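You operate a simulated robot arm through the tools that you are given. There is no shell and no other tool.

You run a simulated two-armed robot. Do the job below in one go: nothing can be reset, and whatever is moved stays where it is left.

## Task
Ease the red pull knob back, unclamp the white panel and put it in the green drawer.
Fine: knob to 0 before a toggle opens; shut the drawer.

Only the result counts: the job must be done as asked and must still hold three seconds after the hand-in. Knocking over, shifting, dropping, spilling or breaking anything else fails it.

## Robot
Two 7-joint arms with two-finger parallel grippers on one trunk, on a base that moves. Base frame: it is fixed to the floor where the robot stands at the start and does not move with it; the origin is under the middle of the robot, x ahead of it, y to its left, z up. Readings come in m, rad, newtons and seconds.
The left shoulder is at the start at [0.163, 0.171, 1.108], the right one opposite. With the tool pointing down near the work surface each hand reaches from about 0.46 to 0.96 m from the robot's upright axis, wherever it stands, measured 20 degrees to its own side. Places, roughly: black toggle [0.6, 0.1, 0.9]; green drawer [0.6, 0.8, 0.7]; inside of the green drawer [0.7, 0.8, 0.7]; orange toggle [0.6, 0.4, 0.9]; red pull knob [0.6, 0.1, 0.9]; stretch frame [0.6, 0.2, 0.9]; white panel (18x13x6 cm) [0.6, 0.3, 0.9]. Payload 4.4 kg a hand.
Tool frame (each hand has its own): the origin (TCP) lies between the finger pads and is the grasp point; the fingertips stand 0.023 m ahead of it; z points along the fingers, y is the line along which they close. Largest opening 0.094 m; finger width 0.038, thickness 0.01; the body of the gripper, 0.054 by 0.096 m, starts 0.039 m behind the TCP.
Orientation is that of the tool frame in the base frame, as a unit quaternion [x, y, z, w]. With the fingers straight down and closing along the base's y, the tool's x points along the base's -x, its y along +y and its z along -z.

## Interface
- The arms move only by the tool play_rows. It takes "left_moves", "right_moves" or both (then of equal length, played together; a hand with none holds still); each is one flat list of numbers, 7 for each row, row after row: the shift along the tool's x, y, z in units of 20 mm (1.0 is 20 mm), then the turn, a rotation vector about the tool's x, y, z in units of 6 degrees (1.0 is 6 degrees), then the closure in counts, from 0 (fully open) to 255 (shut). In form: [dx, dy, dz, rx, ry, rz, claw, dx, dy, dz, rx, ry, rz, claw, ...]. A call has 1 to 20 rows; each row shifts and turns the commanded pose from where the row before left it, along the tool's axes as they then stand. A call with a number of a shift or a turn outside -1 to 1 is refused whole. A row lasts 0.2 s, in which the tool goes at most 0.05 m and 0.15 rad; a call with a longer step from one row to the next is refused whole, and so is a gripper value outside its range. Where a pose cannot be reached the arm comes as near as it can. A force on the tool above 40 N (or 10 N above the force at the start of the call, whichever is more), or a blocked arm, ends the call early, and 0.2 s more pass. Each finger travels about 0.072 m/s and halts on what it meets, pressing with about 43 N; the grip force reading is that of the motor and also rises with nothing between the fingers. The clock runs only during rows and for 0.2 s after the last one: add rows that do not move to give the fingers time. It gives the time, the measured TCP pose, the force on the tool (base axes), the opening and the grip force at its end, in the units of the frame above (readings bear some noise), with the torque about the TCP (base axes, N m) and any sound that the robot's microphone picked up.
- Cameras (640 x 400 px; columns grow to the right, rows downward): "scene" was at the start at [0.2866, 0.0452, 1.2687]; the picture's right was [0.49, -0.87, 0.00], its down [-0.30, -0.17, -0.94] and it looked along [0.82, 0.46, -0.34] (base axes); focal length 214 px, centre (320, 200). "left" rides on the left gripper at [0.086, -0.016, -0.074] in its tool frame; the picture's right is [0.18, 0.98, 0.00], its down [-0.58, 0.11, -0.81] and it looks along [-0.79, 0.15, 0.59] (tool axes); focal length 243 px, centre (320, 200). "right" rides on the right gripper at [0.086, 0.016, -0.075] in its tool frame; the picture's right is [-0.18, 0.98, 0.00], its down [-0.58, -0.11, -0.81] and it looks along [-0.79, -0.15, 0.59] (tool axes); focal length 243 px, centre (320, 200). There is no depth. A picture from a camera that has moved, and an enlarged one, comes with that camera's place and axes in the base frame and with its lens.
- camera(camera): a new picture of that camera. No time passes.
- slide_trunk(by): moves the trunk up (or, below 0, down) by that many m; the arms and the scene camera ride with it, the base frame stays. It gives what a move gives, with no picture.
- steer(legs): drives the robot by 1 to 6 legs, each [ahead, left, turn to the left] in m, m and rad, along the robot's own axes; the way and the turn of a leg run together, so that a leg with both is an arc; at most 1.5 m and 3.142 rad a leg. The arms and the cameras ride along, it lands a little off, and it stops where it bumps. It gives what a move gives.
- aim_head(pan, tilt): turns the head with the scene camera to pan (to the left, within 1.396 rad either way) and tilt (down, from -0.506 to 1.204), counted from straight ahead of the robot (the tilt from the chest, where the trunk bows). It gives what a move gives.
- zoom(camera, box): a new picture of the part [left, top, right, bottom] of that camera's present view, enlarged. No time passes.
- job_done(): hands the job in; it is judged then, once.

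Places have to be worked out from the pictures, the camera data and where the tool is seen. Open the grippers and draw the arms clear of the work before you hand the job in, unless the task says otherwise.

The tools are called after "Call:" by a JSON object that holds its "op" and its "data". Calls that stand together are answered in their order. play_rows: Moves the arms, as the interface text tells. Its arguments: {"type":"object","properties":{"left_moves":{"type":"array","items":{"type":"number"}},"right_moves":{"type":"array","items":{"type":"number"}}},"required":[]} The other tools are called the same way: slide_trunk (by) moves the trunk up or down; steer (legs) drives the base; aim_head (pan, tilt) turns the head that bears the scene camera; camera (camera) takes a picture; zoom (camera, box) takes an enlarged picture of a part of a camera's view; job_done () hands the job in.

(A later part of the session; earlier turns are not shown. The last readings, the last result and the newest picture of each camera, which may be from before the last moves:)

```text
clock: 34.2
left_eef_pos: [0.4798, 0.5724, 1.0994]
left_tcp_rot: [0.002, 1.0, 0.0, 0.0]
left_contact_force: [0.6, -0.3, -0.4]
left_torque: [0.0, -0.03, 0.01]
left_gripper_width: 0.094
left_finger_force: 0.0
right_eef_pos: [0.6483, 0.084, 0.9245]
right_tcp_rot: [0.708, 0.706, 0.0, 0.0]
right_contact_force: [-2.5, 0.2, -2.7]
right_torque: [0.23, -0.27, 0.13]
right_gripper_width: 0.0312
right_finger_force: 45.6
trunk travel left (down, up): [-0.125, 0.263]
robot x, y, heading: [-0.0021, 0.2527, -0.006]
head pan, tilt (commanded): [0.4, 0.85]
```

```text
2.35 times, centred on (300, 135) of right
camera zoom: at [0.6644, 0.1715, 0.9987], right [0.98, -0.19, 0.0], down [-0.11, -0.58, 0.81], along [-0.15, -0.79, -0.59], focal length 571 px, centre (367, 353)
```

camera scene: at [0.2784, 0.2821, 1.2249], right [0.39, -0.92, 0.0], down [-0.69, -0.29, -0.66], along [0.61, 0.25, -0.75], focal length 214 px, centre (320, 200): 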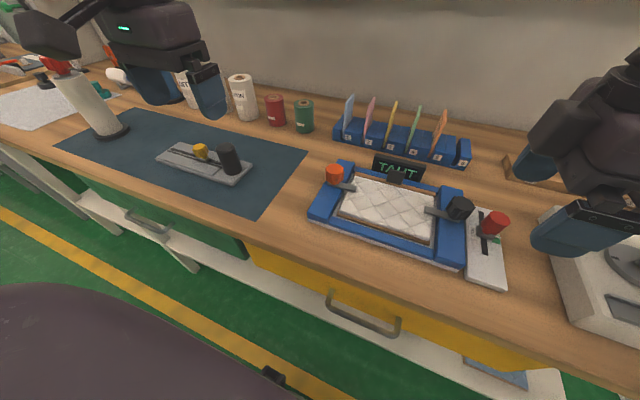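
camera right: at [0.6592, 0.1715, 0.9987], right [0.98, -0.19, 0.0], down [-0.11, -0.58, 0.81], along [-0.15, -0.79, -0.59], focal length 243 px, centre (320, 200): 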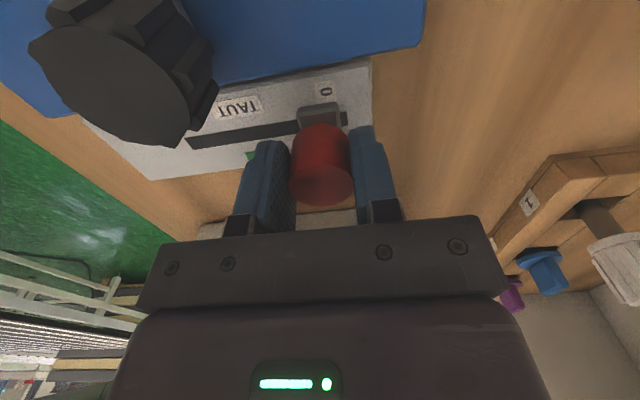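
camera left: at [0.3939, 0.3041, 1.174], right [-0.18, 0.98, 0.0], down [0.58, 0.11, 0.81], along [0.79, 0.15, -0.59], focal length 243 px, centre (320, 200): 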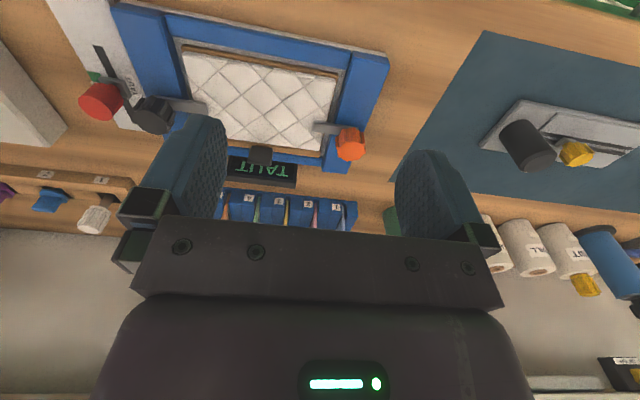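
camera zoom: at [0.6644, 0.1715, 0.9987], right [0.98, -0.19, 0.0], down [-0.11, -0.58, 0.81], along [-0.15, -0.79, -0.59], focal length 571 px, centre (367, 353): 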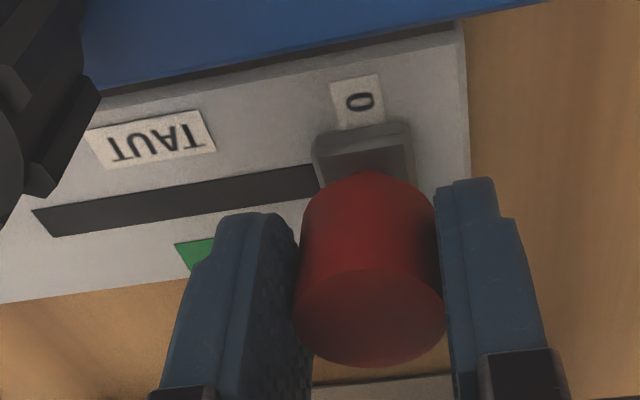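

The carriage is now lined up with the "0" label (moved 5 cm). I test with 2 mm more whether this is the end stop.

Call:
{"op": "play_rows", "data": {"right_moves": [0, 0.05, 0, 0, 0, 0, 255, 0, 0.05, 0, 0, 0, 0, 255, 0, 0, 0, 0, 0, 0, 255]}}

Call:
{"op": "zoom", "data": {"camera": "right", "box": [180, 50, 420, 220]}}

```text
clock: 35.0
left_eef_pos: [0.4815, 0.5725, 1.1012]
left_tcp_rot: [0.002, 1.0, 0.001, 0.0]
left_contact_force: [-0.6, 0.1, 0.6]
left_torque: [-0.01, -0.01, -0.02]
left_gripper_width: 0.0941
left_finger_force: 0.1
right_eef_pos: [0.6501, 0.0846, 0.9243]
right_tcp_rot: [0.708, 0.706, -0.001, -0.001]
right_contact_force: [-8.1, 0.3, -6.6]
right_torque: [0.26, -0.47, -0.05]
right_gripper_width: 0.0313
right_finger_force: 45.3
trunk travel left (down, up): [-0.125, 0.263]
robot x, y, heading: [0.0005, 0.2535, -0.004]
head pan, tilt (commanded): [0.4, 0.85]
```

```text
2.35 times, centred on (300, 135) of right
camera zoom: at [0.6659, 0.1715, 0.9986], right [0.98, -0.19, 0.0], down [-0.11, -0.58, 0.81], along [-0.15, -0.79, -0.59], focal length 571 px, centre (367, 353)
```

zoom: 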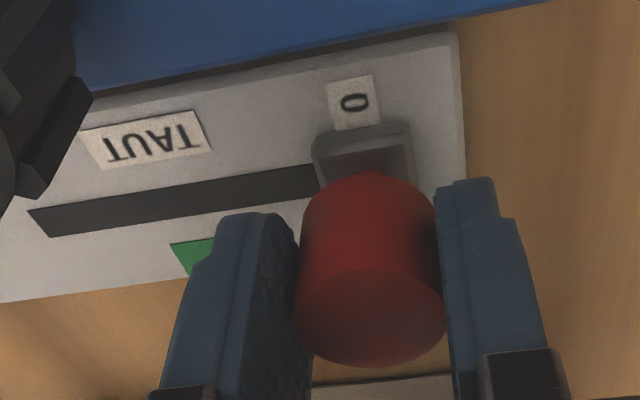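

The force of -8 N in x shows the end stop: the knob is at 0. I open the fingers and lift straight up.

Call:
{"op": "play_rows", "data": {"right_moves": [0, -0.08, 0, 0, 0, 0, 255, 0, 0, 0, 0, 0, 0, 100, 0, 0, 0, 0, 0, 0, 100, 0, 0, -0.5, 0, 0, 0, 100, 0, 0, -0.9, 0, 0, 0, 100, 0, 0, -0.9, 0, 0, 0, 100, 0, 0, -0.9, 0, 0, 0, 100, 0, 0, -0.9, 0, 0, 0, 100, 0, 0, -0.9, 0, 0, 0, 100]}}

Call:
{"op": "camera", "data": {"camera": "right"}}

Call:
{"op": "zoom", "data": {"camera": "scene", "box": [300, 120, 560, 300]}}

```text
clock: 37.0
left_eef_pos: [0.4804, 0.5731, 1.0999]
left_tcp_rot: [0.001, 1.0, 0.0, -0.001]
left_contact_force: [-0.5, 0.0, 0.0]
left_torque: [-0.04, -0.03, 0.03]
left_gripper_width: 0.0943
left_finger_force: 0.0
right_eef_pos: [0.6478, 0.0833, 1.0241]
right_tcp_rot: [0.708, 0.706, 0.0, 0.0]
right_contact_force: [0.1, 0.2, 1.0]
right_torque: [-0.04, 0.01, -0.03]
right_gripper_width: 0.0571
right_finger_force: 0.1
trunk travel left (down, up): [-0.125, 0.263]
robot x, y, heading: [-0.0023, 0.2551, -0.003]
head pan, tilt (commanded): [0.4, 0.85]
```

```text
taken
camera right: at [0.6644, 0.1705, 1.0989], right [0.98, -0.19, 0.0], down [-0.11, -0.58, 0.81], along [-0.15, -0.79, -0.59], focal length 243 px, centre (320, 200)
```

right: 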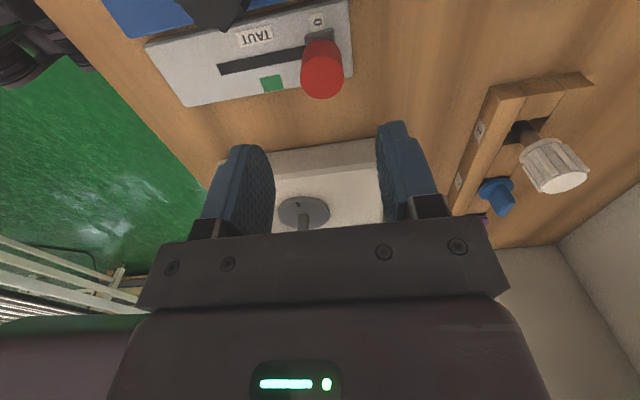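

```text
2.22 times, centred on (430, 210) of scene
camera zoom: at [0.2778, 0.2823, 1.2251], right [0.39, -0.92, 0.0], down [-0.69, -0.29, -0.66], along [0.61, 0.25, -0.75], focal length 477 px, centre (76, 178)
```

zoom: 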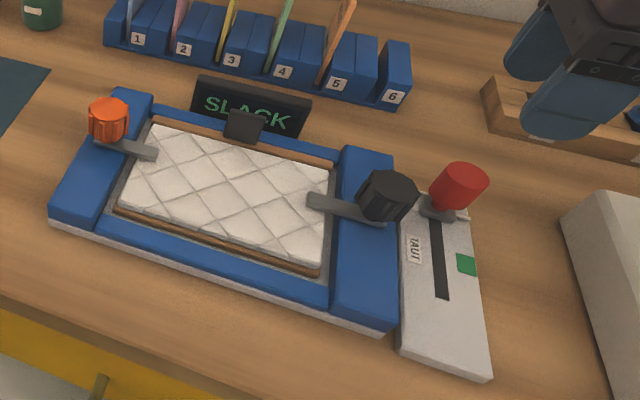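

The knob stays at 0 and the display reads SLACK. Next the black toggle: knob centre ≈ (0.599, 0.144), top z≈0.942, lever pointing +y over the panel. I move the right hand above it.

Call:
{"op": "play_rows", "data": {"right_moves": [0.75, -0.61, 0, 0, 0, 0, 0, 0.75, -0.61, 0, 0, 0, 0, 0, 0.75, -0.61, 0, 0, 0, 0, 0, 0.78, -0.61, 0, 0, 0, 0, 0]}}

Call:
{"op": "camera", "data": {"camera": "right"}}

Call:
{"op": "zoom", "data": {"camera": "left", "box": [0, 0, 240, 150]}}

Call:
{"op": "zoom", "data": {"camera": "scene", "box": [300, 120, 560, 300]}}

```text
clock: 38.0
left_eef_pos: [0.4811, 0.5726, 1.0994]
left_tcp_rot: [0.002, 1.0, 0.001, 0.0]
left_contact_force: [-0.3, 0.2, 0.6]
left_torque: [-0.02, 0.01, -0.02]
left_gripper_width: 0.0938
left_finger_force: 0.0
right_eef_pos: [0.6004, 0.1455, 1.0237]
right_tcp_rot: [0.708, 0.706, 0.0, 0.0]
right_contact_force: [0.0, 0.4, 0.3]
right_torque: [-0.02, 0.0, 0.01]
right_gripper_width: 0.0942
right_finger_force: 0.0
trunk travel left (down, up): [-0.125, 0.263]
robot x, y, heading: [0.0024, 0.2568, -0.004]
head pan, tilt (commanded): [0.4, 0.85]
```

```text
taken
camera right: at [0.6164, 0.2327, 1.0982], right [0.98, -0.19, 0.0], down [-0.11, -0.58, 0.81], along [-0.15, -0.79, -0.59], focal length 243 px, centre (320, 200)
```

right: 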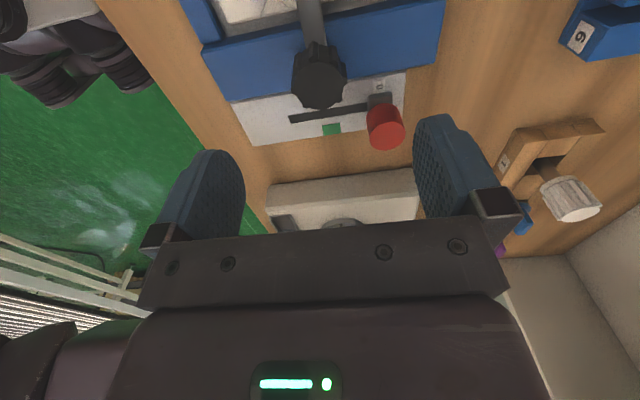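

```text
2.67 times, centred on (120, 75) of left
camera zoom: at [0.3954, 0.5568, 1.1742], right [-0.18, 0.98, 0.0], down [0.58, 0.11, 0.81], along [0.79, 0.15, -0.59], focal length 647 px, centre (853, 533)
```

zoom: 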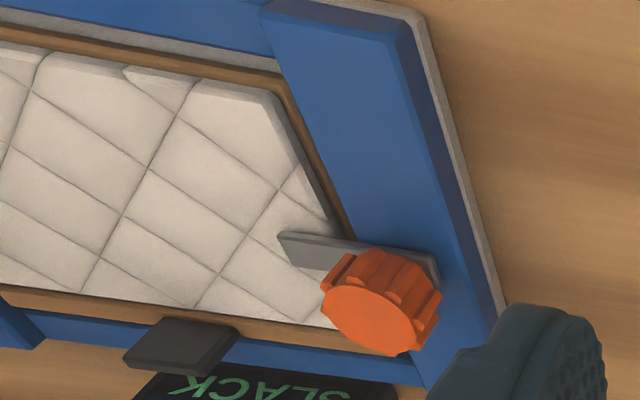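

```text
2.22 times, centred on (430, 210) of scene
camera zoom: at [0.2782, 0.2825, 1.2249], right [0.39, -0.92, 0.0], down [-0.69, -0.29, -0.66], along [0.61, 0.25, -0.75], focal length 477 px, centre (76, 178)
```

zoom: 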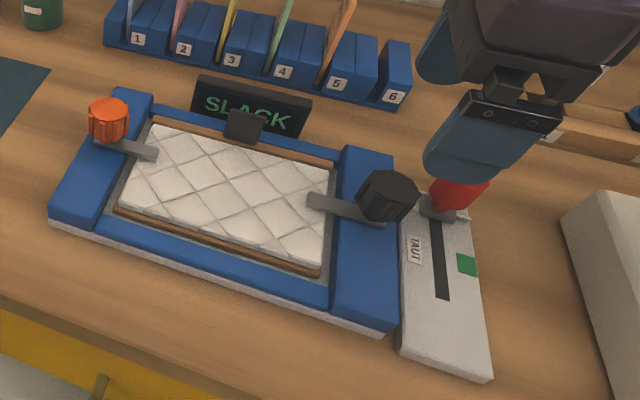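

From this view the black toggle's centre is ≈ (0.600, 0.149). I shift 4 mm and descend to TCP z≈0.943, so the fingertips stay above the lever.

Call:
{"op": "play_rows", "data": {"right_moves": [0.2, 0, 0.81, 0, 0, 0, 0, 0, 0, 0.81, 0, 0, 0, 0, 0, 0, 0.81, 0, 0, 0, 0, 0, 0, 0.81, 0, 0, 0, 0, 0, 0, 0.81, 0, 0, 0, 0]}}

Call:
{"op": "camera", "data": {"camera": "right"}}

Call:
{"op": "zoom", "data": {"camera": "scene", "box": [340, 120, 560, 280]}}

```text
clock: 39.2
left_eef_pos: [0.4814, 0.5717, 1.0994]
left_tcp_rot: [0.002, 1.0, 0.001, 0.0]
left_contact_force: [-1.0, 0.4, 0.4]
left_torque: [0.01, 0.0, 0.01]
left_gripper_width: 0.0939
left_finger_force: 0.1
right_eef_pos: [0.6001, 0.151, 0.9423]
right_tcp_rot: [0.708, 0.706, 0.0, -0.001]
right_contact_force: [-0.1, -0.3, 0.2]
right_torque: [-0.02, 0.0, 0.02]
right_gripper_width: 0.0938
right_finger_force: 0.1
trunk travel left (down, up): [-0.125, 0.263]
robot x, y, heading: [-0.0008, 0.255, -0.001]
head pan, tilt (commanded): [0.4, 0.85]
```

```text
taken
camera right: at [0.6169, 0.238, 1.0164], right [0.98, -0.19, 0.0], down [-0.11, -0.58, 0.81], along [-0.15, -0.79, -0.59], focal length 243 px, centre (320, 200)
```

right: 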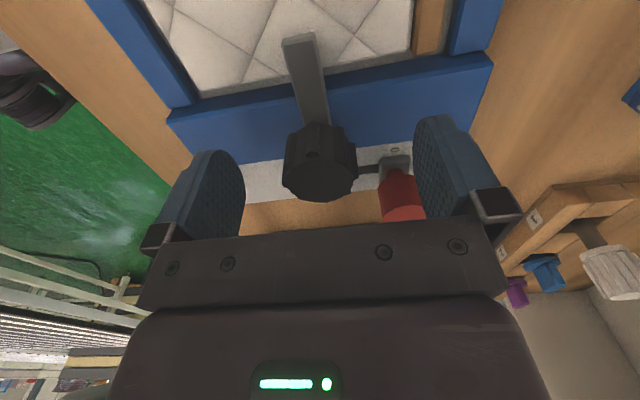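

```text
2.50 times, centred on (450, 200) of scene
camera zoom: at [0.2785, 0.2823, 1.2248], right [0.39, -0.92, 0.0], down [-0.69, -0.29, -0.66], along [0.61, 0.25, -0.75], focal length 536 px, centre (-5, 200)
```

zoom: 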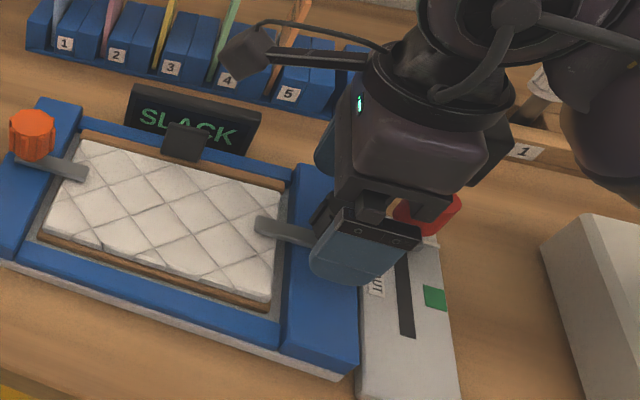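

The toggle knob is centred between the fingers. I close on it.

Call:
{"op": "play_rows", "data": {"right_moves": [0, 0, 0, 0, 0, 0, 120, 0, 0, 0, 0, 0, 0, 255, 0, 0, 0, 0, 0, 0, 255, 0, 0, 0, 0, 0, 0, 255, 0, 0, 0, 0, 0, 0, 255]}}

Call:
{"op": "zoom", "data": {"camera": "right", "box": [160, 0, 480, 200]}}

```text
clock: 40.4
left_eef_pos: [0.4807, 0.5734, 1.0989]
left_tcp_rot: [0.002, 1.0, 0.0, 0.0]
left_contact_force: [0.4, 0.2, 0.1]
left_torque: [-0.03, 0.0, 0.0]
left_gripper_width: 0.094
left_finger_force: 0.0
right_eef_pos: [0.5996, 0.1511, 0.9425]
right_tcp_rot: [0.708, 0.706, -0.001, -0.001]
right_contact_force: [-12.0, 0.1, -5.7]
right_torque: [0.08, -0.23, -0.04]
right_gripper_width: 0.0336
right_finger_force: 45.5
trunk travel left (down, up): [-0.125, 0.263]
robot x, y, heading: [-0.0037, 0.2544, -0.004]
head pan, tilt (commanded): [0.4, 0.85]
```

```text
2.00 times, centred on (320, 100) of right
camera zoom: at [0.6154, 0.2381, 1.0169], right [0.98, -0.19, 0.0], down [-0.11, -0.58, 0.81], along [-0.15, -0.79, -0.59], focal length 485 px, centre (320, 400)
```

zoom: 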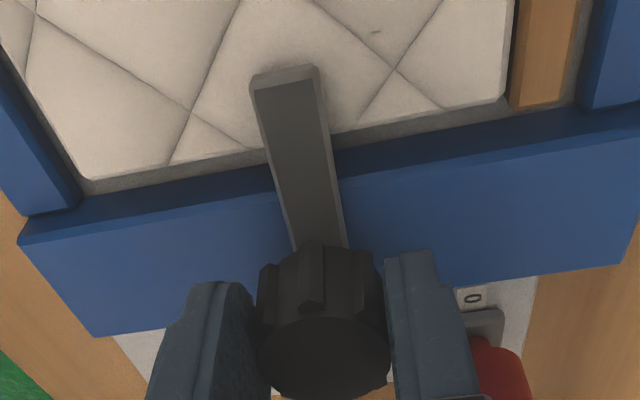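

Held at 0.0336 m; the −12 N x-force says the hand is 1–2 mm too far in +x, so I correct that and try a small counterclockwise turn (6°) to feel which way it opens.

Call:
{"op": "play_rows", "data": {"right_moves": [0, -0.08, 0, 0, 0, 0, 255, 0, 0, 0, 0, 0, 0, 255]}}

Call:
{"op": "play_rows", "data": {"right_moves": [0, 0, 0, 0, 0, -0.5, 255, 0, 0, 0, 0, 0, -0.5, 255]}}

Call:
{"op": "zoom", "data": {"camera": "right", "box": [160, 0, 480, 200]}}

```text
clock: 41.0
left_eef_pos: [0.4808, 0.5738, 1.0997]
left_tcp_rot: [0.001, 1.0, 0.0, 0.001]
left_contact_force: [0.4, -0.7, -0.1]
left_torque: [0.02, -0.02, 0.03]
left_gripper_width: 0.094
left_finger_force: 0.1
right_eef_pos: [0.5984, 0.151, 0.9428]
right_tcp_rot: [0.708, 0.706, 0.0, -0.001]
right_contact_force: [-8.7, 3.0, -9.5]
right_torque: [-0.12, -0.36, 0.03]
right_gripper_width: 0.0336
right_finger_force: 44.9
trunk travel left (down, up): [-0.125, 0.263]
robot x, y, heading: [-0.0024, 0.2508, -0.008]
head pan, tilt (commanded): [0.4, 0.85]
```

```text
clock: 41.6
left_eef_pos: [0.4809, 0.5733, 1.0988]
left_tcp_rot: [0.002, 1.0, 0.0, -0.001]
left_contact_force: [-0.2, 0.4, -0.9]
left_torque: [0.02, 0.03, -0.02]
left_gripper_width: 0.0943
left_finger_force: 0.1
right_eef_pos: [0.5981, 0.1505, 0.9427]
right_tcp_rot: [0.67, 0.742, -0.001, -0.001]
right_contact_force: [-5.7, 7.5, -14.9]
right_torque: [-0.06, -0.72, 0.0]
right_gripper_width: 0.0333
right_finger_force: 44.5
trunk travel left (down, up): [-0.125, 0.263]
robot x, y, heading: [0.0032, 0.251, -0.007]
head pan, tilt (commanded): [0.4, 0.85]
```

```text
2.00 times, centred on (320, 100) of right
camera zoom: at [0.6056, 0.2393, 1.017], right [1.0, -0.08, 0.0], down [-0.05, -0.59, 0.81], along [-0.07, -0.8, -0.59], focal length 485 px, centre (320, 400)
```

zoom: 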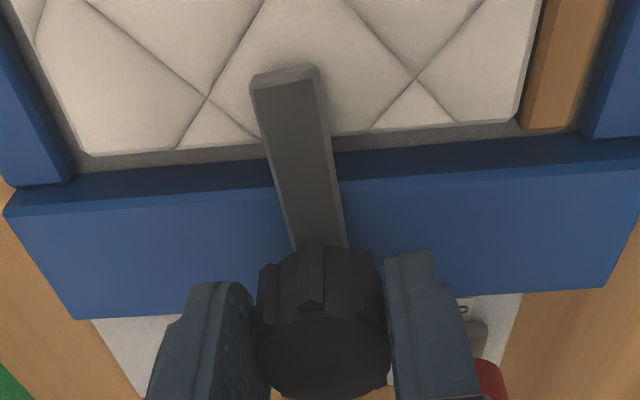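

The lever turned with the gripper with almost no torque, so it opens counterclockwise. I continue turning in steps, easing 1 mm down to relieve the vertical pull.

Call:
{"op": "play_rows", "data": {"right_moves": [0, 0, 0.05, 0, 0, -0.7, 255, 0, 0, 0, 0, 0, -0.7, 255, 0, 0, 0, 0, 0, -0.7, 255, 0, 0, 0, 0, 0, -0.7, 255]}}

Call:
{"op": "zoom", "data": {"camera": "right", "box": [160, 0, 480, 200]}}

Call:
{"op": "zoom", "data": {"camera": "scene", "box": [300, 120, 520, 280]}}

```text
clock: 42.6
left_eef_pos: [0.4799, 0.5731, 1.0995]
left_tcp_rot: [0.002, 1.0, 0.0, 0.001]
left_contact_force: [-0.1, 1.0, 1.0]
left_torque: [0.0, -0.05, -0.03]
left_gripper_width: 0.094
left_finger_force: 0.0
right_eef_pos: [0.597, 0.1513, 0.9426]
right_tcp_rot: [0.553, 0.833, -0.001, 0.0]
right_contact_force: [-26.2, 8.0, -11.2]
right_torque: [0.64, -0.15, -0.08]
right_gripper_width: 0.0336
right_finger_force: 45.5
trunk travel left (down, up): [-0.125, 0.263]
robot x, y, heading: [0.0016, 0.2513, 0.002]
head pan, tilt (commanded): [0.4, 0.85]
```

```text
2.00 times, centred on (320, 100) of right
camera zoom: at [0.5779, 0.2371, 1.0171], right [0.98, 0.21, 0.0], down [0.13, -0.58, 0.81], along [0.17, -0.79, -0.59], focal length 485 px, centre (320, 400)
```

zoom: 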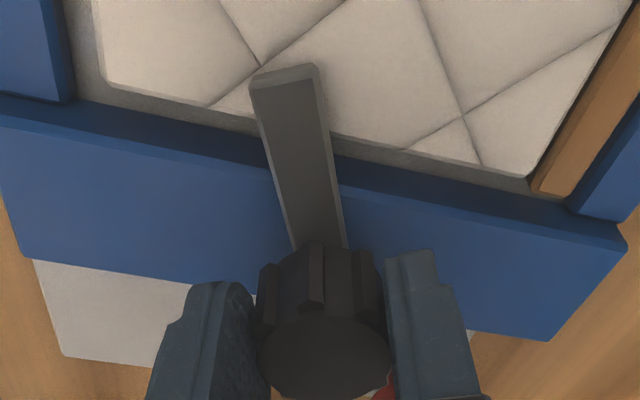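

```text
2.50 times, centred on (410, 200) of scene
camera zoom: at [0.2763, 0.2827, 1.2253], right [0.39, -0.92, 0.0], down [-0.69, -0.29, -0.66], along [0.61, 0.25, -0.75], focal length 536 px, centre (95, 200)
```

zoom: 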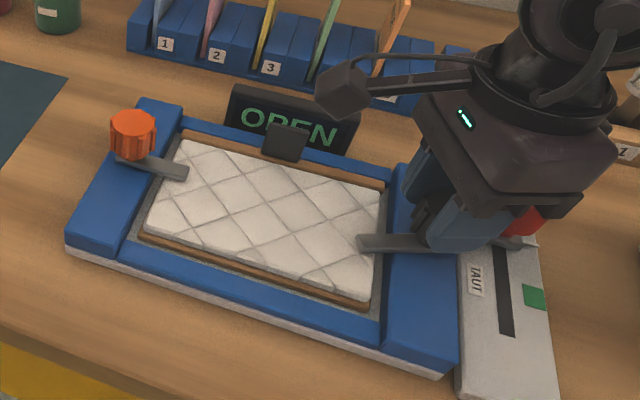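

The display now reads OPEN. Lateral force has grown to −26 N in x, so I shift ~2 mm toward −x to re-centre on the toggle's axis before turning further.

Call:
{"op": "play_rows", "data": {"right_moves": [0.065, -0.08, 0, 0, 0, 0, 255, 0, 0, 0, 0, 0, 0, 255]}}

```text
clock: 43.2
left_eef_pos: [0.4808, 0.5735, 1.1007]
left_tcp_rot: [0.002, 1.0, 0.0, 0.001]
left_contact_force: [0.6, -0.9, 0.1]
left_torque: [-0.01, 0.01, 0.01]
left_gripper_width: 0.094
left_finger_force: 0.2
right_eef_pos: [0.5958, 0.1516, 0.942]
right_tcp_rot: [0.554, 0.832, -0.001, -0.001]
right_contact_force: [-16.6, 10.2, -8.0]
right_torque: [0.7, 1.14, -0.09]
right_gripper_width: 0.0336
right_finger_force: 44.8
trunk travel left (down, up): [-0.125, 0.263]
robot x, y, heading: [0.0032, 0.2534, -0.008]
head pan, tilt (commanded): [0.4, 0.85]
```

The force is falling as I re-centre; another small correction together with the next part of the turn.

Call:
{"op": "play_rows", "data": {"right_moves": [0.127, -0.109, 0.05, 0, 0, 0, 255, 0, 0, 0, 0, 0, -0.6, 255, 0, 0, 0, 0, 0, -0.6, 255]}}

```text
clock: 44.0
left_eef_pos: [0.4814, 0.5716, 1.1008]
left_tcp_rot: [0.002, 1.0, 0.0, 0.0]
left_contact_force: [-0.5, -0.5, 0.5]
left_torque: [-0.04, 0.01, 0.01]
left_gripper_width: 0.0939
left_finger_force: 0.0
right_eef_pos: [0.5962, 0.1498, 0.943]
right_tcp_rot: [0.503, 0.864, 0.001, 0.002]
right_contact_force: [19.2, -5.6, 5.7]
right_torque: [-0.03, -0.36, 0.1]
right_gripper_width: 0.0335
right_finger_force: 44.7
trunk travel left (down, up): [-0.125, 0.263]
robot x, y, heading: [0.0007, 0.2533, -0.004]
head pan, tilt (commanded): [0.4, 0.85]
```

Slightly overcorrected; I take back ~1.5 mm and turn another 30°.

Call:
{"op": "play_rows", "data": {"right_moves": [-0.059, 0.053, 0, 0, 0, 0, 255, 0, 0, 0, 0, 0, -0.7, 255, 0, 0, 0, 0, 0, -0.7, 255, 0, 0, 0, 0, 0, -0.7, 255]}}

Call:
{"op": "zoom", "data": {"camera": "right", "box": [160, 0, 480, 200]}}

```text
clock: 45.0
left_eef_pos: [0.4804, 0.5717, 1.1007]
left_tcp_rot: [0.003, 1.0, 0.002, 0.001]
left_contact_force: [0.3, 0.1, 0.0]
left_torque: [0.03, 0.01, -0.01]
left_gripper_width: 0.094
left_finger_force: 0.0
right_eef_pos: [0.5946, 0.1497, 0.9425]
right_tcp_rot: [0.404, 0.915, 0.0, 0.001]
right_contact_force: [11.6, -20.3, 25.7]
right_torque: [-1.34, -0.38, -0.06]
right_gripper_width: 0.0335
right_finger_force: 45.3
trunk travel left (down, up): [-0.125, 0.263]
robot x, y, heading: [-0.0009, 0.2504, -0.001]
head pan, tilt (commanded): [0.4, 0.85]
```

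```text
2.00 times, centred on (320, 100) of right
camera zoom: at [0.5479, 0.2247, 1.0169], right [0.85, 0.53, 0.0], down [0.31, -0.5, 0.81], along [0.43, -0.69, -0.59], focal length 485 px, centre (320, 400)
```

zoom: 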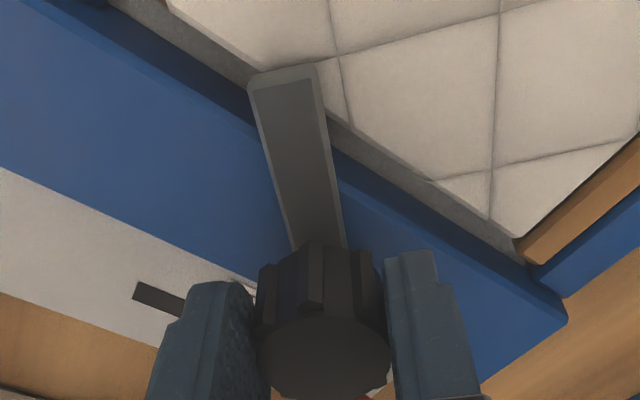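

The lever has swung about 42° and follows the gripper. I relieve the built-up side force with a small correction along the force direction before continuing.

Call:
{"op": "play_rows", "data": {"right_moves": [-0.097, -0.02, -0.1, 0, 0, 0, 255, 0, 0, 0, 0, 0, 0, 255]}}

```text
clock: 45.6
left_eef_pos: [0.4813, 0.5715, 1.099]
left_tcp_rot: [0.002, 1.0, 0.001, 0.0]
left_contact_force: [1.0, -0.3, -0.6]
left_torque: [-0.01, 0.01, 0.02]
left_gripper_width: 0.0939
left_finger_force: 0.1
right_eef_pos: [0.5946, 0.1491, 0.9433]
right_tcp_rot: [0.403, 0.915, 0.001, -0.001]
right_contact_force: [3.2, -9.9, 12.9]
right_torque: [-0.58, -0.92, -0.01]
right_gripper_width: 0.0334
right_finger_force: 44.6
trunk travel left (down, up): [-0.125, 0.263]
robot x, y, heading: [-0.002, 0.2515, 0.001]
head pan, tilt (commanded): [0.4, 0.85]
```

Forces halved. One more small relief and then 13° more.

Call:
{"op": "play_rows", "data": {"right_moves": [-0.044, -0.04, -0.06, 0, 0, 0, 255, 0, 0, 0, 0, 0, -0.7, 255, 0, 0, 0, 0, 0, -0.7, 255, 0, 0, 0, 0, 0, -0.7, 255]}}

```text
clock: 46.6
left_eef_pos: [0.4805, 0.5729, 1.0989]
left_tcp_rot: [0.002, 1.0, 0.0, 0.0]
left_contact_force: [0.4, 0.1, -0.3]
left_torque: [0.01, -0.01, 0.0]
left_gripper_width: 0.0938
left_finger_force: 0.1
right_eef_pos: [0.5932, 0.1489, 0.9427]
right_tcp_rot: [0.3, 0.954, 0.0, -0.003]
right_contact_force: [-17.3, -0.4, -11.3]
right_torque: [0.08, -0.83, -0.06]
right_gripper_width: 0.0338
right_finger_force: 45.2
trunk travel left (down, up): [-0.125, 0.263]
robot x, y, heading: [-0.0007, 0.2518, -0.006]
head pan, tilt (commanded): [0.4, 0.85]
```

Now ~55° turned. Small relief toward −x, then 17° more.

Call:
{"op": "play_rows", "data": {"right_moves": [0.07, -0.049, 0.05, 0, 0, 0, 255, 0, 0, 0, 0, 0, -0.7, 255, 0, 0, 0, 0, 0, -0.7, 255, 0, 0, 0, 0, 0, -0.7, 255]}}

Call:
{"op": "zoom", "data": {"camera": "right", "box": [160, 0, 480, 200]}}

```text
clock: 47.6
left_eef_pos: [0.4793, 0.5728, 1.1004]
left_tcp_rot: [0.001, 1.0, 0.0, 0.0]
left_contact_force: [0.4, 0.5, -0.1]
left_torque: [0.0, 0.0, -0.01]
left_gripper_width: 0.0941
left_finger_force: 0.0
right_eef_pos: [0.592, 0.1464, 0.9417]
right_tcp_rot: [0.194, 0.981, -0.001, -0.001]
right_contact_force: [-20.1, -3.1, -12.5]
right_torque: [0.74, 1.4, -0.07]
right_gripper_width: 0.0334
right_finger_force: 44.2
trunk travel left (down, up): [-0.125, 0.263]
robot x, y, heading: [0.0003, 0.2528, -0.0]
head pan, tilt (commanded): [0.4, 0.85]
```

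```text
2.00 times, centred on (320, 100) of right
camera zoom: at [0.5191, 0.1954, 1.0171], right [0.54, 0.84, 0.0], down [0.5, -0.32, 0.81], along [0.68, -0.44, -0.59], focal length 485 px, centre (320, 400)
```

zoom: 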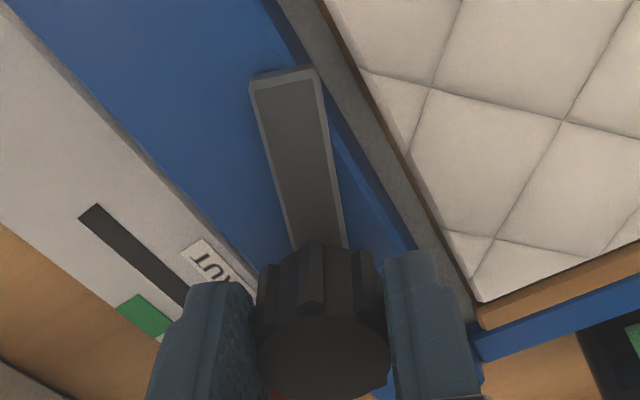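

The lever is now almost entirely over the blue frame side. Relief and the last ~21°.

Call:
{"op": "play_rows", "data": {"right_moves": [0.087, -0.052, 0.06, 0, 0, 0, 255, 0, 0, 0, 0, 0, -0.6, 255, 0, 0, 0, 0, 0, -0.6, 255, 0, 0, 0, 0, 0, -0.6, 255]}}

```text
clock: 48.6
left_eef_pos: [0.4816, 0.5705, 1.1]
left_tcp_rot: [0.001, 1.0, 0.0, -0.001]
left_contact_force: [0.4, 0.3, 0.0]
left_torque: [0.03, -0.03, 0.0]
left_gripper_width: 0.0938
left_finger_force: 0.1
right_eef_pos: [0.5928, 0.1465, 0.943]
right_tcp_rot: [0.102, 0.995, 0.0, 0.001]
right_contact_force: [-8.7, -17.2, -14.0]
right_torque: [-0.16, -1.1, -0.09]
right_gripper_width: 0.0335
right_finger_force: 44.8
trunk travel left (down, up): [-0.125, 0.263]
robot x, y, heading: [0.0011, 0.2515, -0.004]
head pan, tilt (commanded): [0.4, 0.85]
```

~78° turned. One more relief and 12° to bring the lever parallel to the frame side.

Call:
{"op": "play_rows", "data": {"right_moves": [0.023, -0.086, 0.05, 0, 0, 0, 255, 0, 0, 0, 0, 0, -0.7, 255, 0, 0, 0, 0, 0, -0.7, 255, 0, 0, 0, 0, 0, -0.4, 255]}}

Call:
{"op": "zoom", "data": {"camera": "right", "box": [160, 0, 480, 200]}}

Call:
{"op": "zoom", "data": {"camera": "scene", "box": [300, 120, 520, 280]}}

```text
clock: 49.6
left_eef_pos: [0.4812, 0.5711, 1.0997]
left_tcp_rot: [0.002, 1.0, 0.001, 0.0]
left_contact_force: [-0.1, -0.1, 0.3]
left_torque: [0.0, 0.01, 0.03]
left_gripper_width: 0.0939
left_finger_force: 0.1
right_eef_pos: [0.5925, 0.1438, 0.9432]
right_tcp_rot: [0.007, 1.0, 0.001, 0.001]
right_contact_force: [6.2, -18.4, 5.6]
right_torque: [-0.78, 1.19, -0.11]
right_gripper_width: 0.0336
right_finger_force: 45.2
trunk travel left (down, up): [-0.125, 0.263]
robot x, y, heading: [-0.0003, 0.2483, -0.004]
head pan, tilt (commanded): [0.4, 0.85]
```

```text
2.00 times, centred on (320, 100) of right
camera zoom: at [0.5059, 0.1627, 1.0168], right [0.2, 0.98, 0.0], down [0.58, -0.12, 0.81], along [0.79, -0.16, -0.59], focal length 485 px, centre (320, 400)
```

zoom: 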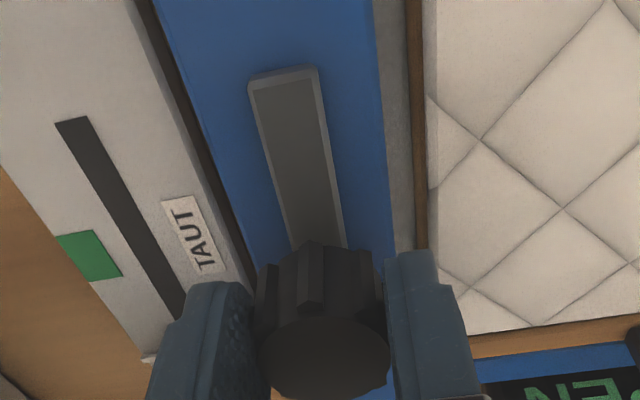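

```text
2.50 times, centred on (410, 200) of scene
camera zoom: at [0.2783, 0.2806, 1.2252], right [0.39, -0.92, 0.0], down [-0.69, -0.29, -0.66], along [0.61, 0.26, -0.75], focal length 536 px, centre (95, 200)
```

zoom: 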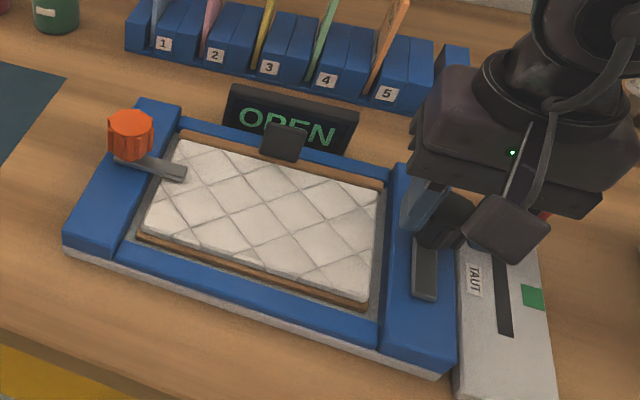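

The lever now lies along the frame side, clear of the panel. I release the black toggle, opening only partly, and lift straight up.

Call:
{"op": "play_rows", "data": {"right_moves": [0, -0.08, 0, 0, 0, 0, 255, 0, 0, 0, 0, 0, 0, 110, 0, 0, 0, 0, 0, 0, 110, 0, 0, -0.4, 0, 0, 0, 110, 0, 0, -0.9, 0, 0, 0, 110, 0, 0, -0.9, 0, 0, 0, 110, 0, 0, -0.9, 0, 0, 0, 110, 0, 0, -0.9, 0, 0, 0, 110, 0, 0, -0.9, 0, 0, 0, 110]}}

Call:
{"op": "camera", "data": {"camera": "right"}}

Call:
{"op": "zoom", "data": {"camera": "scene", "box": [300, 120, 520, 280]}}

```text
clock: 51.6
left_eef_pos: [0.4821, 0.5739, 1.0996]
left_tcp_rot: [0.002, 1.0, 0.001, 0.0]
left_contact_force: [-0.3, 0.1, -0.7]
left_torque: [-0.02, -0.03, 0.03]
left_gripper_width: 0.0939
left_finger_force: 0.1
right_eef_pos: [0.5922, 0.1472, 1.0393]
right_tcp_rot: [0.007, 1.0, 0.0, 0.0]
right_contact_force: [1.0, -1.1, 0.7]
right_torque: [0.0, -0.02, 0.01]
right_gripper_width: 0.0532
right_finger_force: 0.0
trunk travel left (down, up): [-0.125, 0.263]
robot x, y, heading: [-0.0012, 0.2539, 0.0]
head pan, tilt (commanded): [0.4, 0.85]
```

```text
taken
camera right: at [0.5057, 0.1644, 1.1139], right [0.2, 0.98, 0.0], down [0.58, -0.12, 0.81], along [0.79, -0.16, -0.59], focal length 243 px, centre (320, 200)
```

right: 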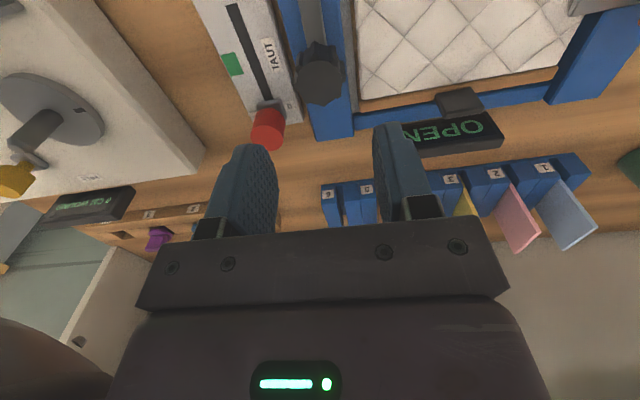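

```text
2.50 times, centred on (410, 200) of scene
camera zoom: at [0.2779, 0.2824, 1.225], right [0.39, -0.92, 0.0], down [-0.69, -0.29, -0.66], along [0.61, 0.25, -0.75], focal length 536 px, centre (95, 200)
```

zoom: 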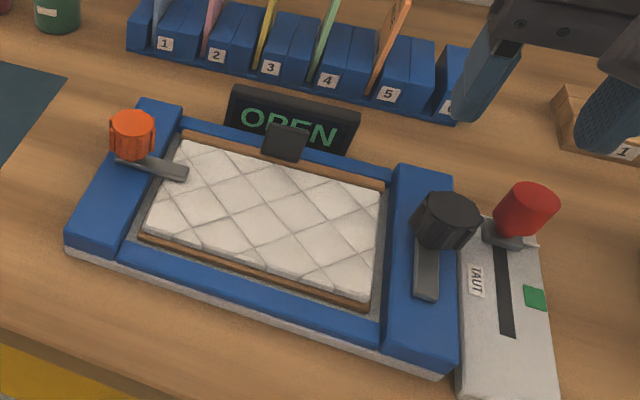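

The black toggle is open and the knob still sits at 0. Now I draw the right hand back up and out while turning the left wrist 90° (camera toward −y), mirroring what worked on the right.

Call:
{"op": "play_rows", "data": {"left_moves": [0, 0, 0, 0, 0, -1, 0, 0, 0, 0, 0, 0, -1, 0, 0, 0, 0, 0, 0, -1, 0, 0, 0, 0, 0, 0, -1, 0, 0, 0, 0, 0, 0, -1, 0, 0, 0, 0, 0, 0, -1, 0, 0, 0, 0, 0, 0, -1, 0, 0, 0, 0, 0, 0, -1, 0, 0, 0, 0, 0, 0, -1, 0, 0, 0, 0, 0, 0, -1, 0, 0, 0, 0, 0, 0, -1, 0, 0, 0, 0, 0, 0, -1, 0, 0, 0, 0, 0, 0, -1, 0, 0, 0, 0, 0, 0, -1, 0, 0, 0, 0, 0, 0, -1, 0], "right_moves": [0.3, -0.267, -0.2, 0, 0, 0, 110, 0.3, -0.267, -0.2, 0, 0, 0, 110, 0.3, -0.267, -0.2, 0, 0, 0, 110, 0.3, -0.267, -0.2, 0, 0, 0, 110, 0.3, -0.267, -0.2, 0, 0, 0, 110, 0.3, -0.267, -0.2, 0, 0, 0, 110, 0.3, -0.267, -0.2, 0, 0, 0, 110, 0.3, -0.267, -0.2, 0, 0, 0, 110, 0.3, -0.267, -0.2, 0, 0, 0, 110, 0.3, -0.267, -0.2, 0, 0, 0, 110, 0.3, -0.267, -0.2, 0, 0, 0, 110, 0.3, -0.267, -0.2, 0, 0, 0, 110, 0.3, -0.267, -0.2, 0, 0, 0, 110, 0.3, -0.267, -0.2, 0, 0, 0, 110, 0.3, -0.267, -0.2, 0, 0, 0, 110]}}

Call:
{"op": "camera", "data": {"camera": "left"}}

Call:
{"op": "camera", "data": {"camera": "scene"}}

```text
clock: 54.8
left_eef_pos: [0.4792, 0.5719, 1.0999]
left_tcp_rot: [-0.706, 0.708, 0.0, 0.0]
left_contact_force: [-0.4, 0.2, 0.8]
left_torque: [-0.01, 0.0, -0.02]
left_gripper_width: 0.0938
left_finger_force: 0.2
right_eef_pos: [0.4996, 0.065, 1.1006]
right_tcp_rot: [0.006, 1.0, 0.0, 0.0]
right_contact_force: [-0.8, -0.4, 0.2]
right_torque: [-0.01, 0.0, 0.0]
right_gripper_width: 0.0534
right_finger_force: 0.0
trunk travel left (down, up): [-0.125, 0.263]
robot x, y, heading: [-0.0025, 0.2525, -0.005]
head pan, tilt (commanded): [0.4, 0.85]
```

```text
taken
camera left: at [0.4969, 0.4851, 1.1743], right [-0.98, -0.18, 0.0], down [-0.11, 0.58, 0.81], along [-0.15, 0.79, -0.59], focal length 243 px, centre (320, 200)
```

left: 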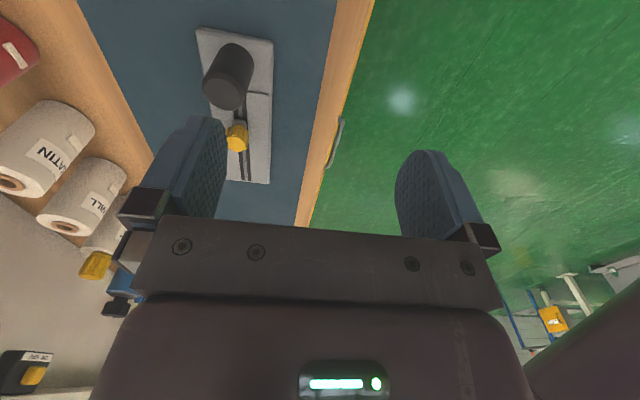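

```text
taken
camera scene: at [0.2778, 0.2821, 1.2251], right [0.39, -0.92, 0.0], down [-0.69, -0.29, -0.66], along [0.61, 0.25, -0.75], focal length 214 px, centre (320, 200)
```

scene: 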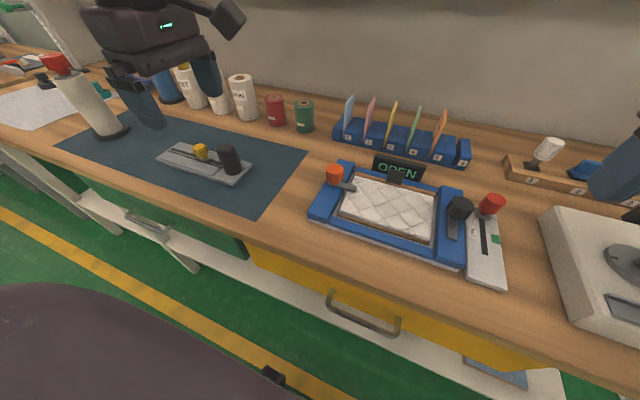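

The left wrist turned fine. Orange toggle ≈ (0.597, 0.385); I move the left hand above it at z≈1.03.

Call:
{"op": "play_rows", "data": {"left_moves": [0.935, -0.59, 0, 0, 0, 0, 0, 0.935, -0.59, 0, 0, 0, 0, 0, 0.935, -0.59, 0, 0, 0, 0, 0, 0.935, -0.59, 0, 0, 0, 0, 0, 0.935, -0.59, 0, 0, 0, 0, 0, 0.935, -0.59, 0, 0, 0, 0, 0, 0.935, -0.59, 0, 0, 0, 0, 0, 0.935, -0.59, 0, 0, 0, 0, 0, 0.935, -0.59, 0, 0, 0, 0, 0, 0.935, -0.59, 0, 0, 0, 0, 0, 0, 0, 0.875, 0, 0, 0, 0, 0, 0, 0.875, 0, 0, 0, 0, 0, 0, 0.875, 0, 0, 0, 0, 0, 0, 0.875, 0, 0, 0, 0]}}

Call:
{"op": "camera", "data": {"camera": "left"}}

Call:
{"op": "camera", "data": {"camera": "scene"}}

```text
clock: 57.8
left_eef_pos: [0.601, 0.396, 1.0386]
left_tcp_rot: [-0.706, 0.709, 0.0, 0.0]
left_contact_force: [0.1, -0.2, 0.4]
left_torque: [0.01, 0.02, 0.0]
left_gripper_width: 0.0941
left_finger_force: 0.0
left hand out of reach, approached as far as the arm can: row 10, 12, 14
right_eef_pos: [0.5006, 0.0667, 1.1003]
right_tcp_rot: [0.007, 1.0, 0.0, 0.001]
right_contact_force: [0.2, -0.2, 1.0]
right_torque: [-0.02, 0.0, -0.01]
right_gripper_width: 0.0535
right_finger_force: 0.1
trunk travel left (down, up): [-0.125, 0.263]
robot x, y, heading: [0.0004, 0.2496, -0.002]
head pan, tilt (commanded): [0.4, 0.85]
```

```text
taken
camera left: at [0.6188, 0.3101, 1.1141], right [-0.98, -0.18, 0.0], down [-0.11, 0.58, 0.81], along [-0.15, 0.79, -0.59], focal length 243 px, centre (320, 200)
```

left: 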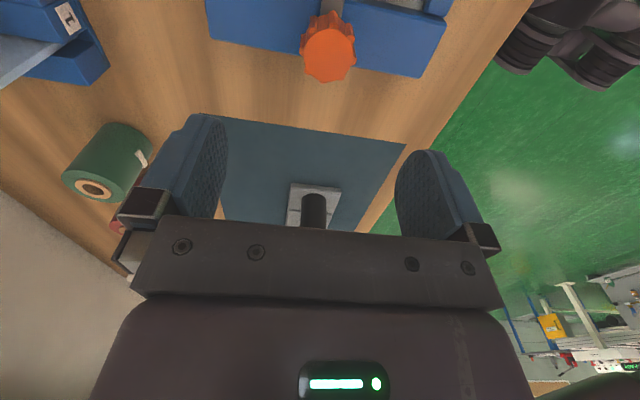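

```text
taken
camera scene: at [0.2781, 0.2821, 1.225], right [0.39, -0.92, 0.0], down [-0.69, -0.29, -0.66], along [0.61, 0.25, -0.75], focal length 214 px, centre (320, 200)
```

scene: 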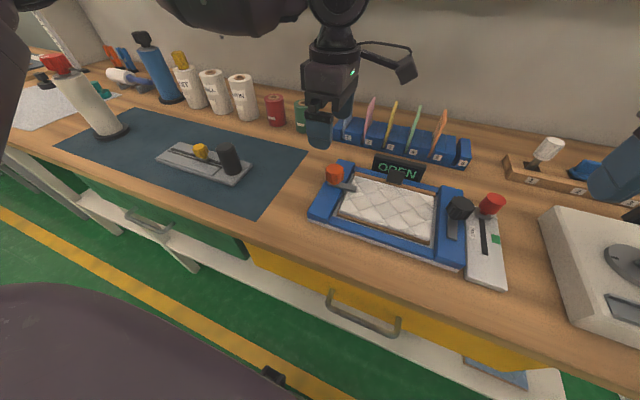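

The left arm is at its limit at exactly 90°, so I turn back 30° (the knob is round, any grip angle will do).

Call:
{"op": "play_rows", "data": {"left_moves": [0, 0, 0, 0, 0, 1, 0, 0, 0, 0, 0, 0, 1, 0, 0, 0, 0, 0, 0, 1, 0, 0, 0, 0, 0, 0, 1, 0, 0, 0, 0, 0, 0, 1, 0]}}

Call:
{"op": "camera", "data": {"camera": "left"}}

```text
clock: 59.0
left_eef_pos: [0.6027, 0.3978, 1.0408]
left_tcp_rot: [-0.497, 0.868, 0.0, 0.001]
left_contact_force: [-0.5, 0.6, 0.4]
left_torque: [0.0, 0.01, 0.03]
left_gripper_width: 0.094
left_finger_force: 0.0
right_eef_pos: [0.5001, 0.0662, 1.0995]
right_tcp_rot: [0.007, 1.0, 0.0, 0.0]
right_contact_force: [0.1, 0.0, 1.0]
right_torque: [-0.01, 0.0, -0.01]
right_gripper_width: 0.0536
right_finger_force: 0.1
trunk travel left (down, up): [-0.125, 0.263]
robot x, y, heading: [0.002, 0.2518, -0.002]
head pan, tilt (commanded): [0.4, 0.85]
```

```text
taken
camera left: at [0.5735, 0.3146, 1.115], right [-0.94, 0.34, 0.0], down [0.2, 0.56, 0.81], along [0.27, 0.76, -0.59], focal length 243 px, centre (320, 200)
```

left: 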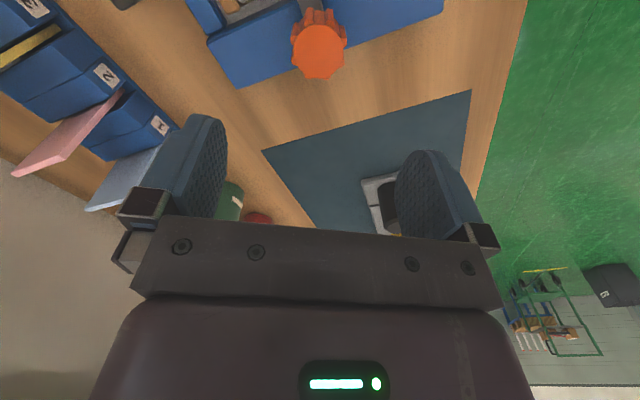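

Orange toggle from this view ≈ (0.598, 0.380). I shift there and descend to TCP z≈0.943.

Call:
{"op": "play_rows", "data": {"left_moves": [0.835, -0.26, 0, 0, 0, 0, 0, 0, 0, 0.95, 0, 0, 0, 0, 0, 0, 0.95, 0, 0, 0, 0, 0, 0, 0.95, 0, 0, 0, 0, 0, 0, 0.95, 0, 0, 0, 0, 0, 0, 0.95, 0, 0, 0, 0]}}

Call:
{"op": "camera", "data": {"camera": "left"}}

Call:
{"op": "zoom", "data": {"camera": "scene", "box": [240, 100, 460, 260]}}

```text
clock: 60.4
left_eef_pos: [0.6014, 0.406, 0.9813]
left_tcp_rot: [-0.499, 0.866, -0.001, 0.001]
left_contact_force: [0.5, 0.5, 0.2]
left_torque: [-0.02, -0.01, -0.02]
left_gripper_width: 0.0938
left_finger_force: 0.1
left hand out of reach, approached as far as the arm can: row 1, 4, 5, 6
right_eef_pos: [0.4995, 0.0655, 1.0996]
right_tcp_rot: [0.008, 1.0, 0.0, 0.0]
right_contact_force: [-0.9, 0.5, 0.4]
right_torque: [-0.01, -0.02, 0.01]
right_gripper_width: 0.0532
right_finger_force: 0.1
trunk travel left (down, up): [-0.125, 0.263]
robot x, y, heading: [-0.0026, 0.2525, -0.001]
head pan, tilt (commanded): [0.4, 0.85]
```

```text
taken
camera left: at [0.5727, 0.3235, 1.0565], right [-0.94, 0.33, 0.0], down [0.2, 0.56, 0.81], along [0.27, 0.76, -0.59], focal length 243 px, centre (320, 200)
```

left: 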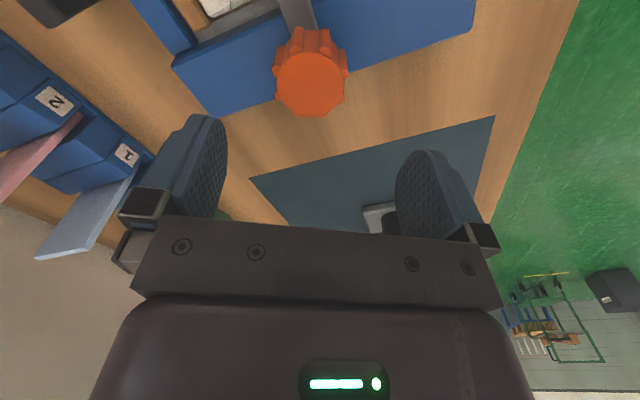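

```text
2.50 times, centred on (350, 180) of scene
camera zoom: at [0.2782, 0.2823, 1.2249], right [0.39, -0.92, 0.0], down [-0.69, -0.29, -0.66], along [0.61, 0.25, -0.75], focal length 536 px, centre (245, 250)
```

zoom: 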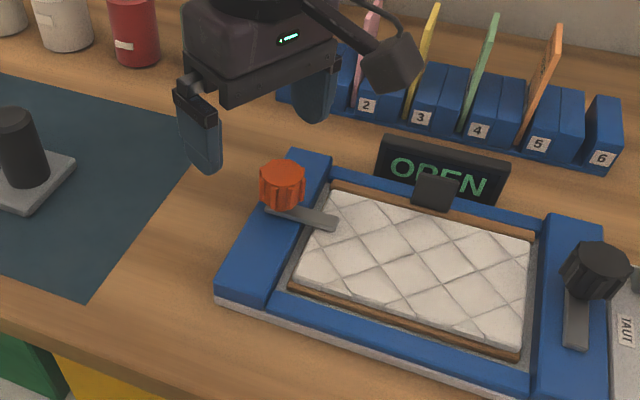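

The left arm still can't come down here at this angle. I'll lift slightly, turn the wrist back to about yaw 0 and see if the reach improves.

Call:
{"op": "play_rows", "data": {"left_moves": [0, 0, -0.9, 0, 0, 1, 0, 0, 0, -0.9, 0, 0, 1, 0, 0, 0, 0, 0, 0, 1, 0, 0, 0, 0, 0, 0, 1, 0, 0, 0, 0, 0, 0, 1, 0, 0, 0, 0, 0, 0, 1, 0, 0, 0, 0, 0, 0, 1, 0, 0, 0, 0, 0, 0, 1, 0, 0, 0, 0, 0, 0, 1, 0, 0, 0, 0, 0, 0, 1, 0]}}

Call:
{"op": "camera", "data": {"camera": "left"}}

```text
clock: 62.6
left_eef_pos: [0.5996, 0.407, 1.0189]
left_tcp_rot: [0.002, 1.0, 0.001, 0.0]
left_contact_force: [-0.8, 0.0, -0.4]
left_torque: [-0.01, 0.0, 0.0]
left_gripper_width: 0.094
left_finger_force: 0.1
right_eef_pos: [0.5, 0.066, 1.1007]
right_tcp_rot: [0.007, 1.0, 0.0, 0.0]
right_contact_force: [0.3, 0.2, 0.5]
right_torque: [0.0, 0.03, 0.02]
right_gripper_width: 0.0534
right_finger_force: 0.1
trunk travel left (down, up): [-0.125, 0.263]
robot x, y, heading: [-0.0006, 0.256, -0.006]
head pan, tilt (commanded): [0.4, 0.85]
```

```text
taken
camera left: at [0.5143, 0.3902, 1.0934], right [-0.18, 0.98, 0.0], down [0.58, 0.11, 0.81], along [0.79, 0.14, -0.59], focal length 243 px, centre (320, 200)
```

left: 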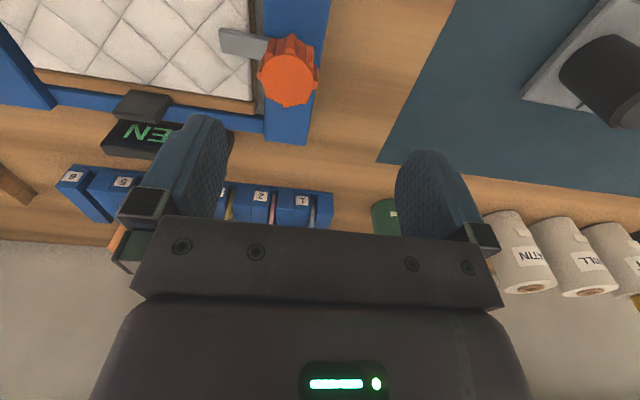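

At yaw 0 the orange toggle measures ≈ (0.597, 0.383). I try approaching it in this orientation, stopping at z≈0.975.

Call:
{"op": "play_rows", "data": {"left_moves": [0.06, -0.6, 0, 0, 0, 0, 0, 0.06, -0.6, 0, 0, 0, 0, 0, 0, 0, 0.75, 0, 0, 0, 0, 0, 0, 0.75, 0, 0, 0, 0, 0, 0, 0.75, 0, 0, 0, 0]}}

Call:
{"op": "camera", "data": {"camera": "left"}}

```text
clock: 63.8
left_eef_pos: [0.6015, 0.4037, 0.9938]
left_tcp_rot: [0.002, 1.0, 0.001, 0.001]
left_contact_force: [0.2, 0.3, -0.2]
left_torque: [-0.02, 0.0, -0.05]
left_gripper_width: 0.0941
left_finger_force: 0.0
left hand out of reach, approached as far as the arm can: row 1, 2, 4, 5
right_eef_pos: [0.499, 0.0667, 1.1005]
right_tcp_rot: [0.008, 1.0, 0.001, -0.001]
right_contact_force: [-0.6, 0.7, 0.5]
right_torque: [-0.02, -0.02, -0.02]
right_gripper_width: 0.0533
right_finger_force: 0.1
trunk travel left (down, up): [-0.125, 0.263]
robot x, y, heading: [-0.0011, 0.2516, -0.005]
head pan, tilt (commanded): [0.4, 0.85]
```

```text
taken
camera left: at [0.5159, 0.3879, 1.0688], right [-0.18, 0.98, 0.0], down [0.58, 0.11, 0.81], along [0.79, 0.15, -0.59], focal length 243 px, centre (320, 200)
```

left: 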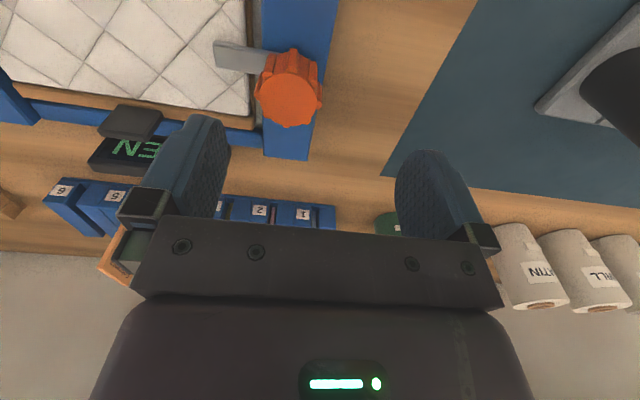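

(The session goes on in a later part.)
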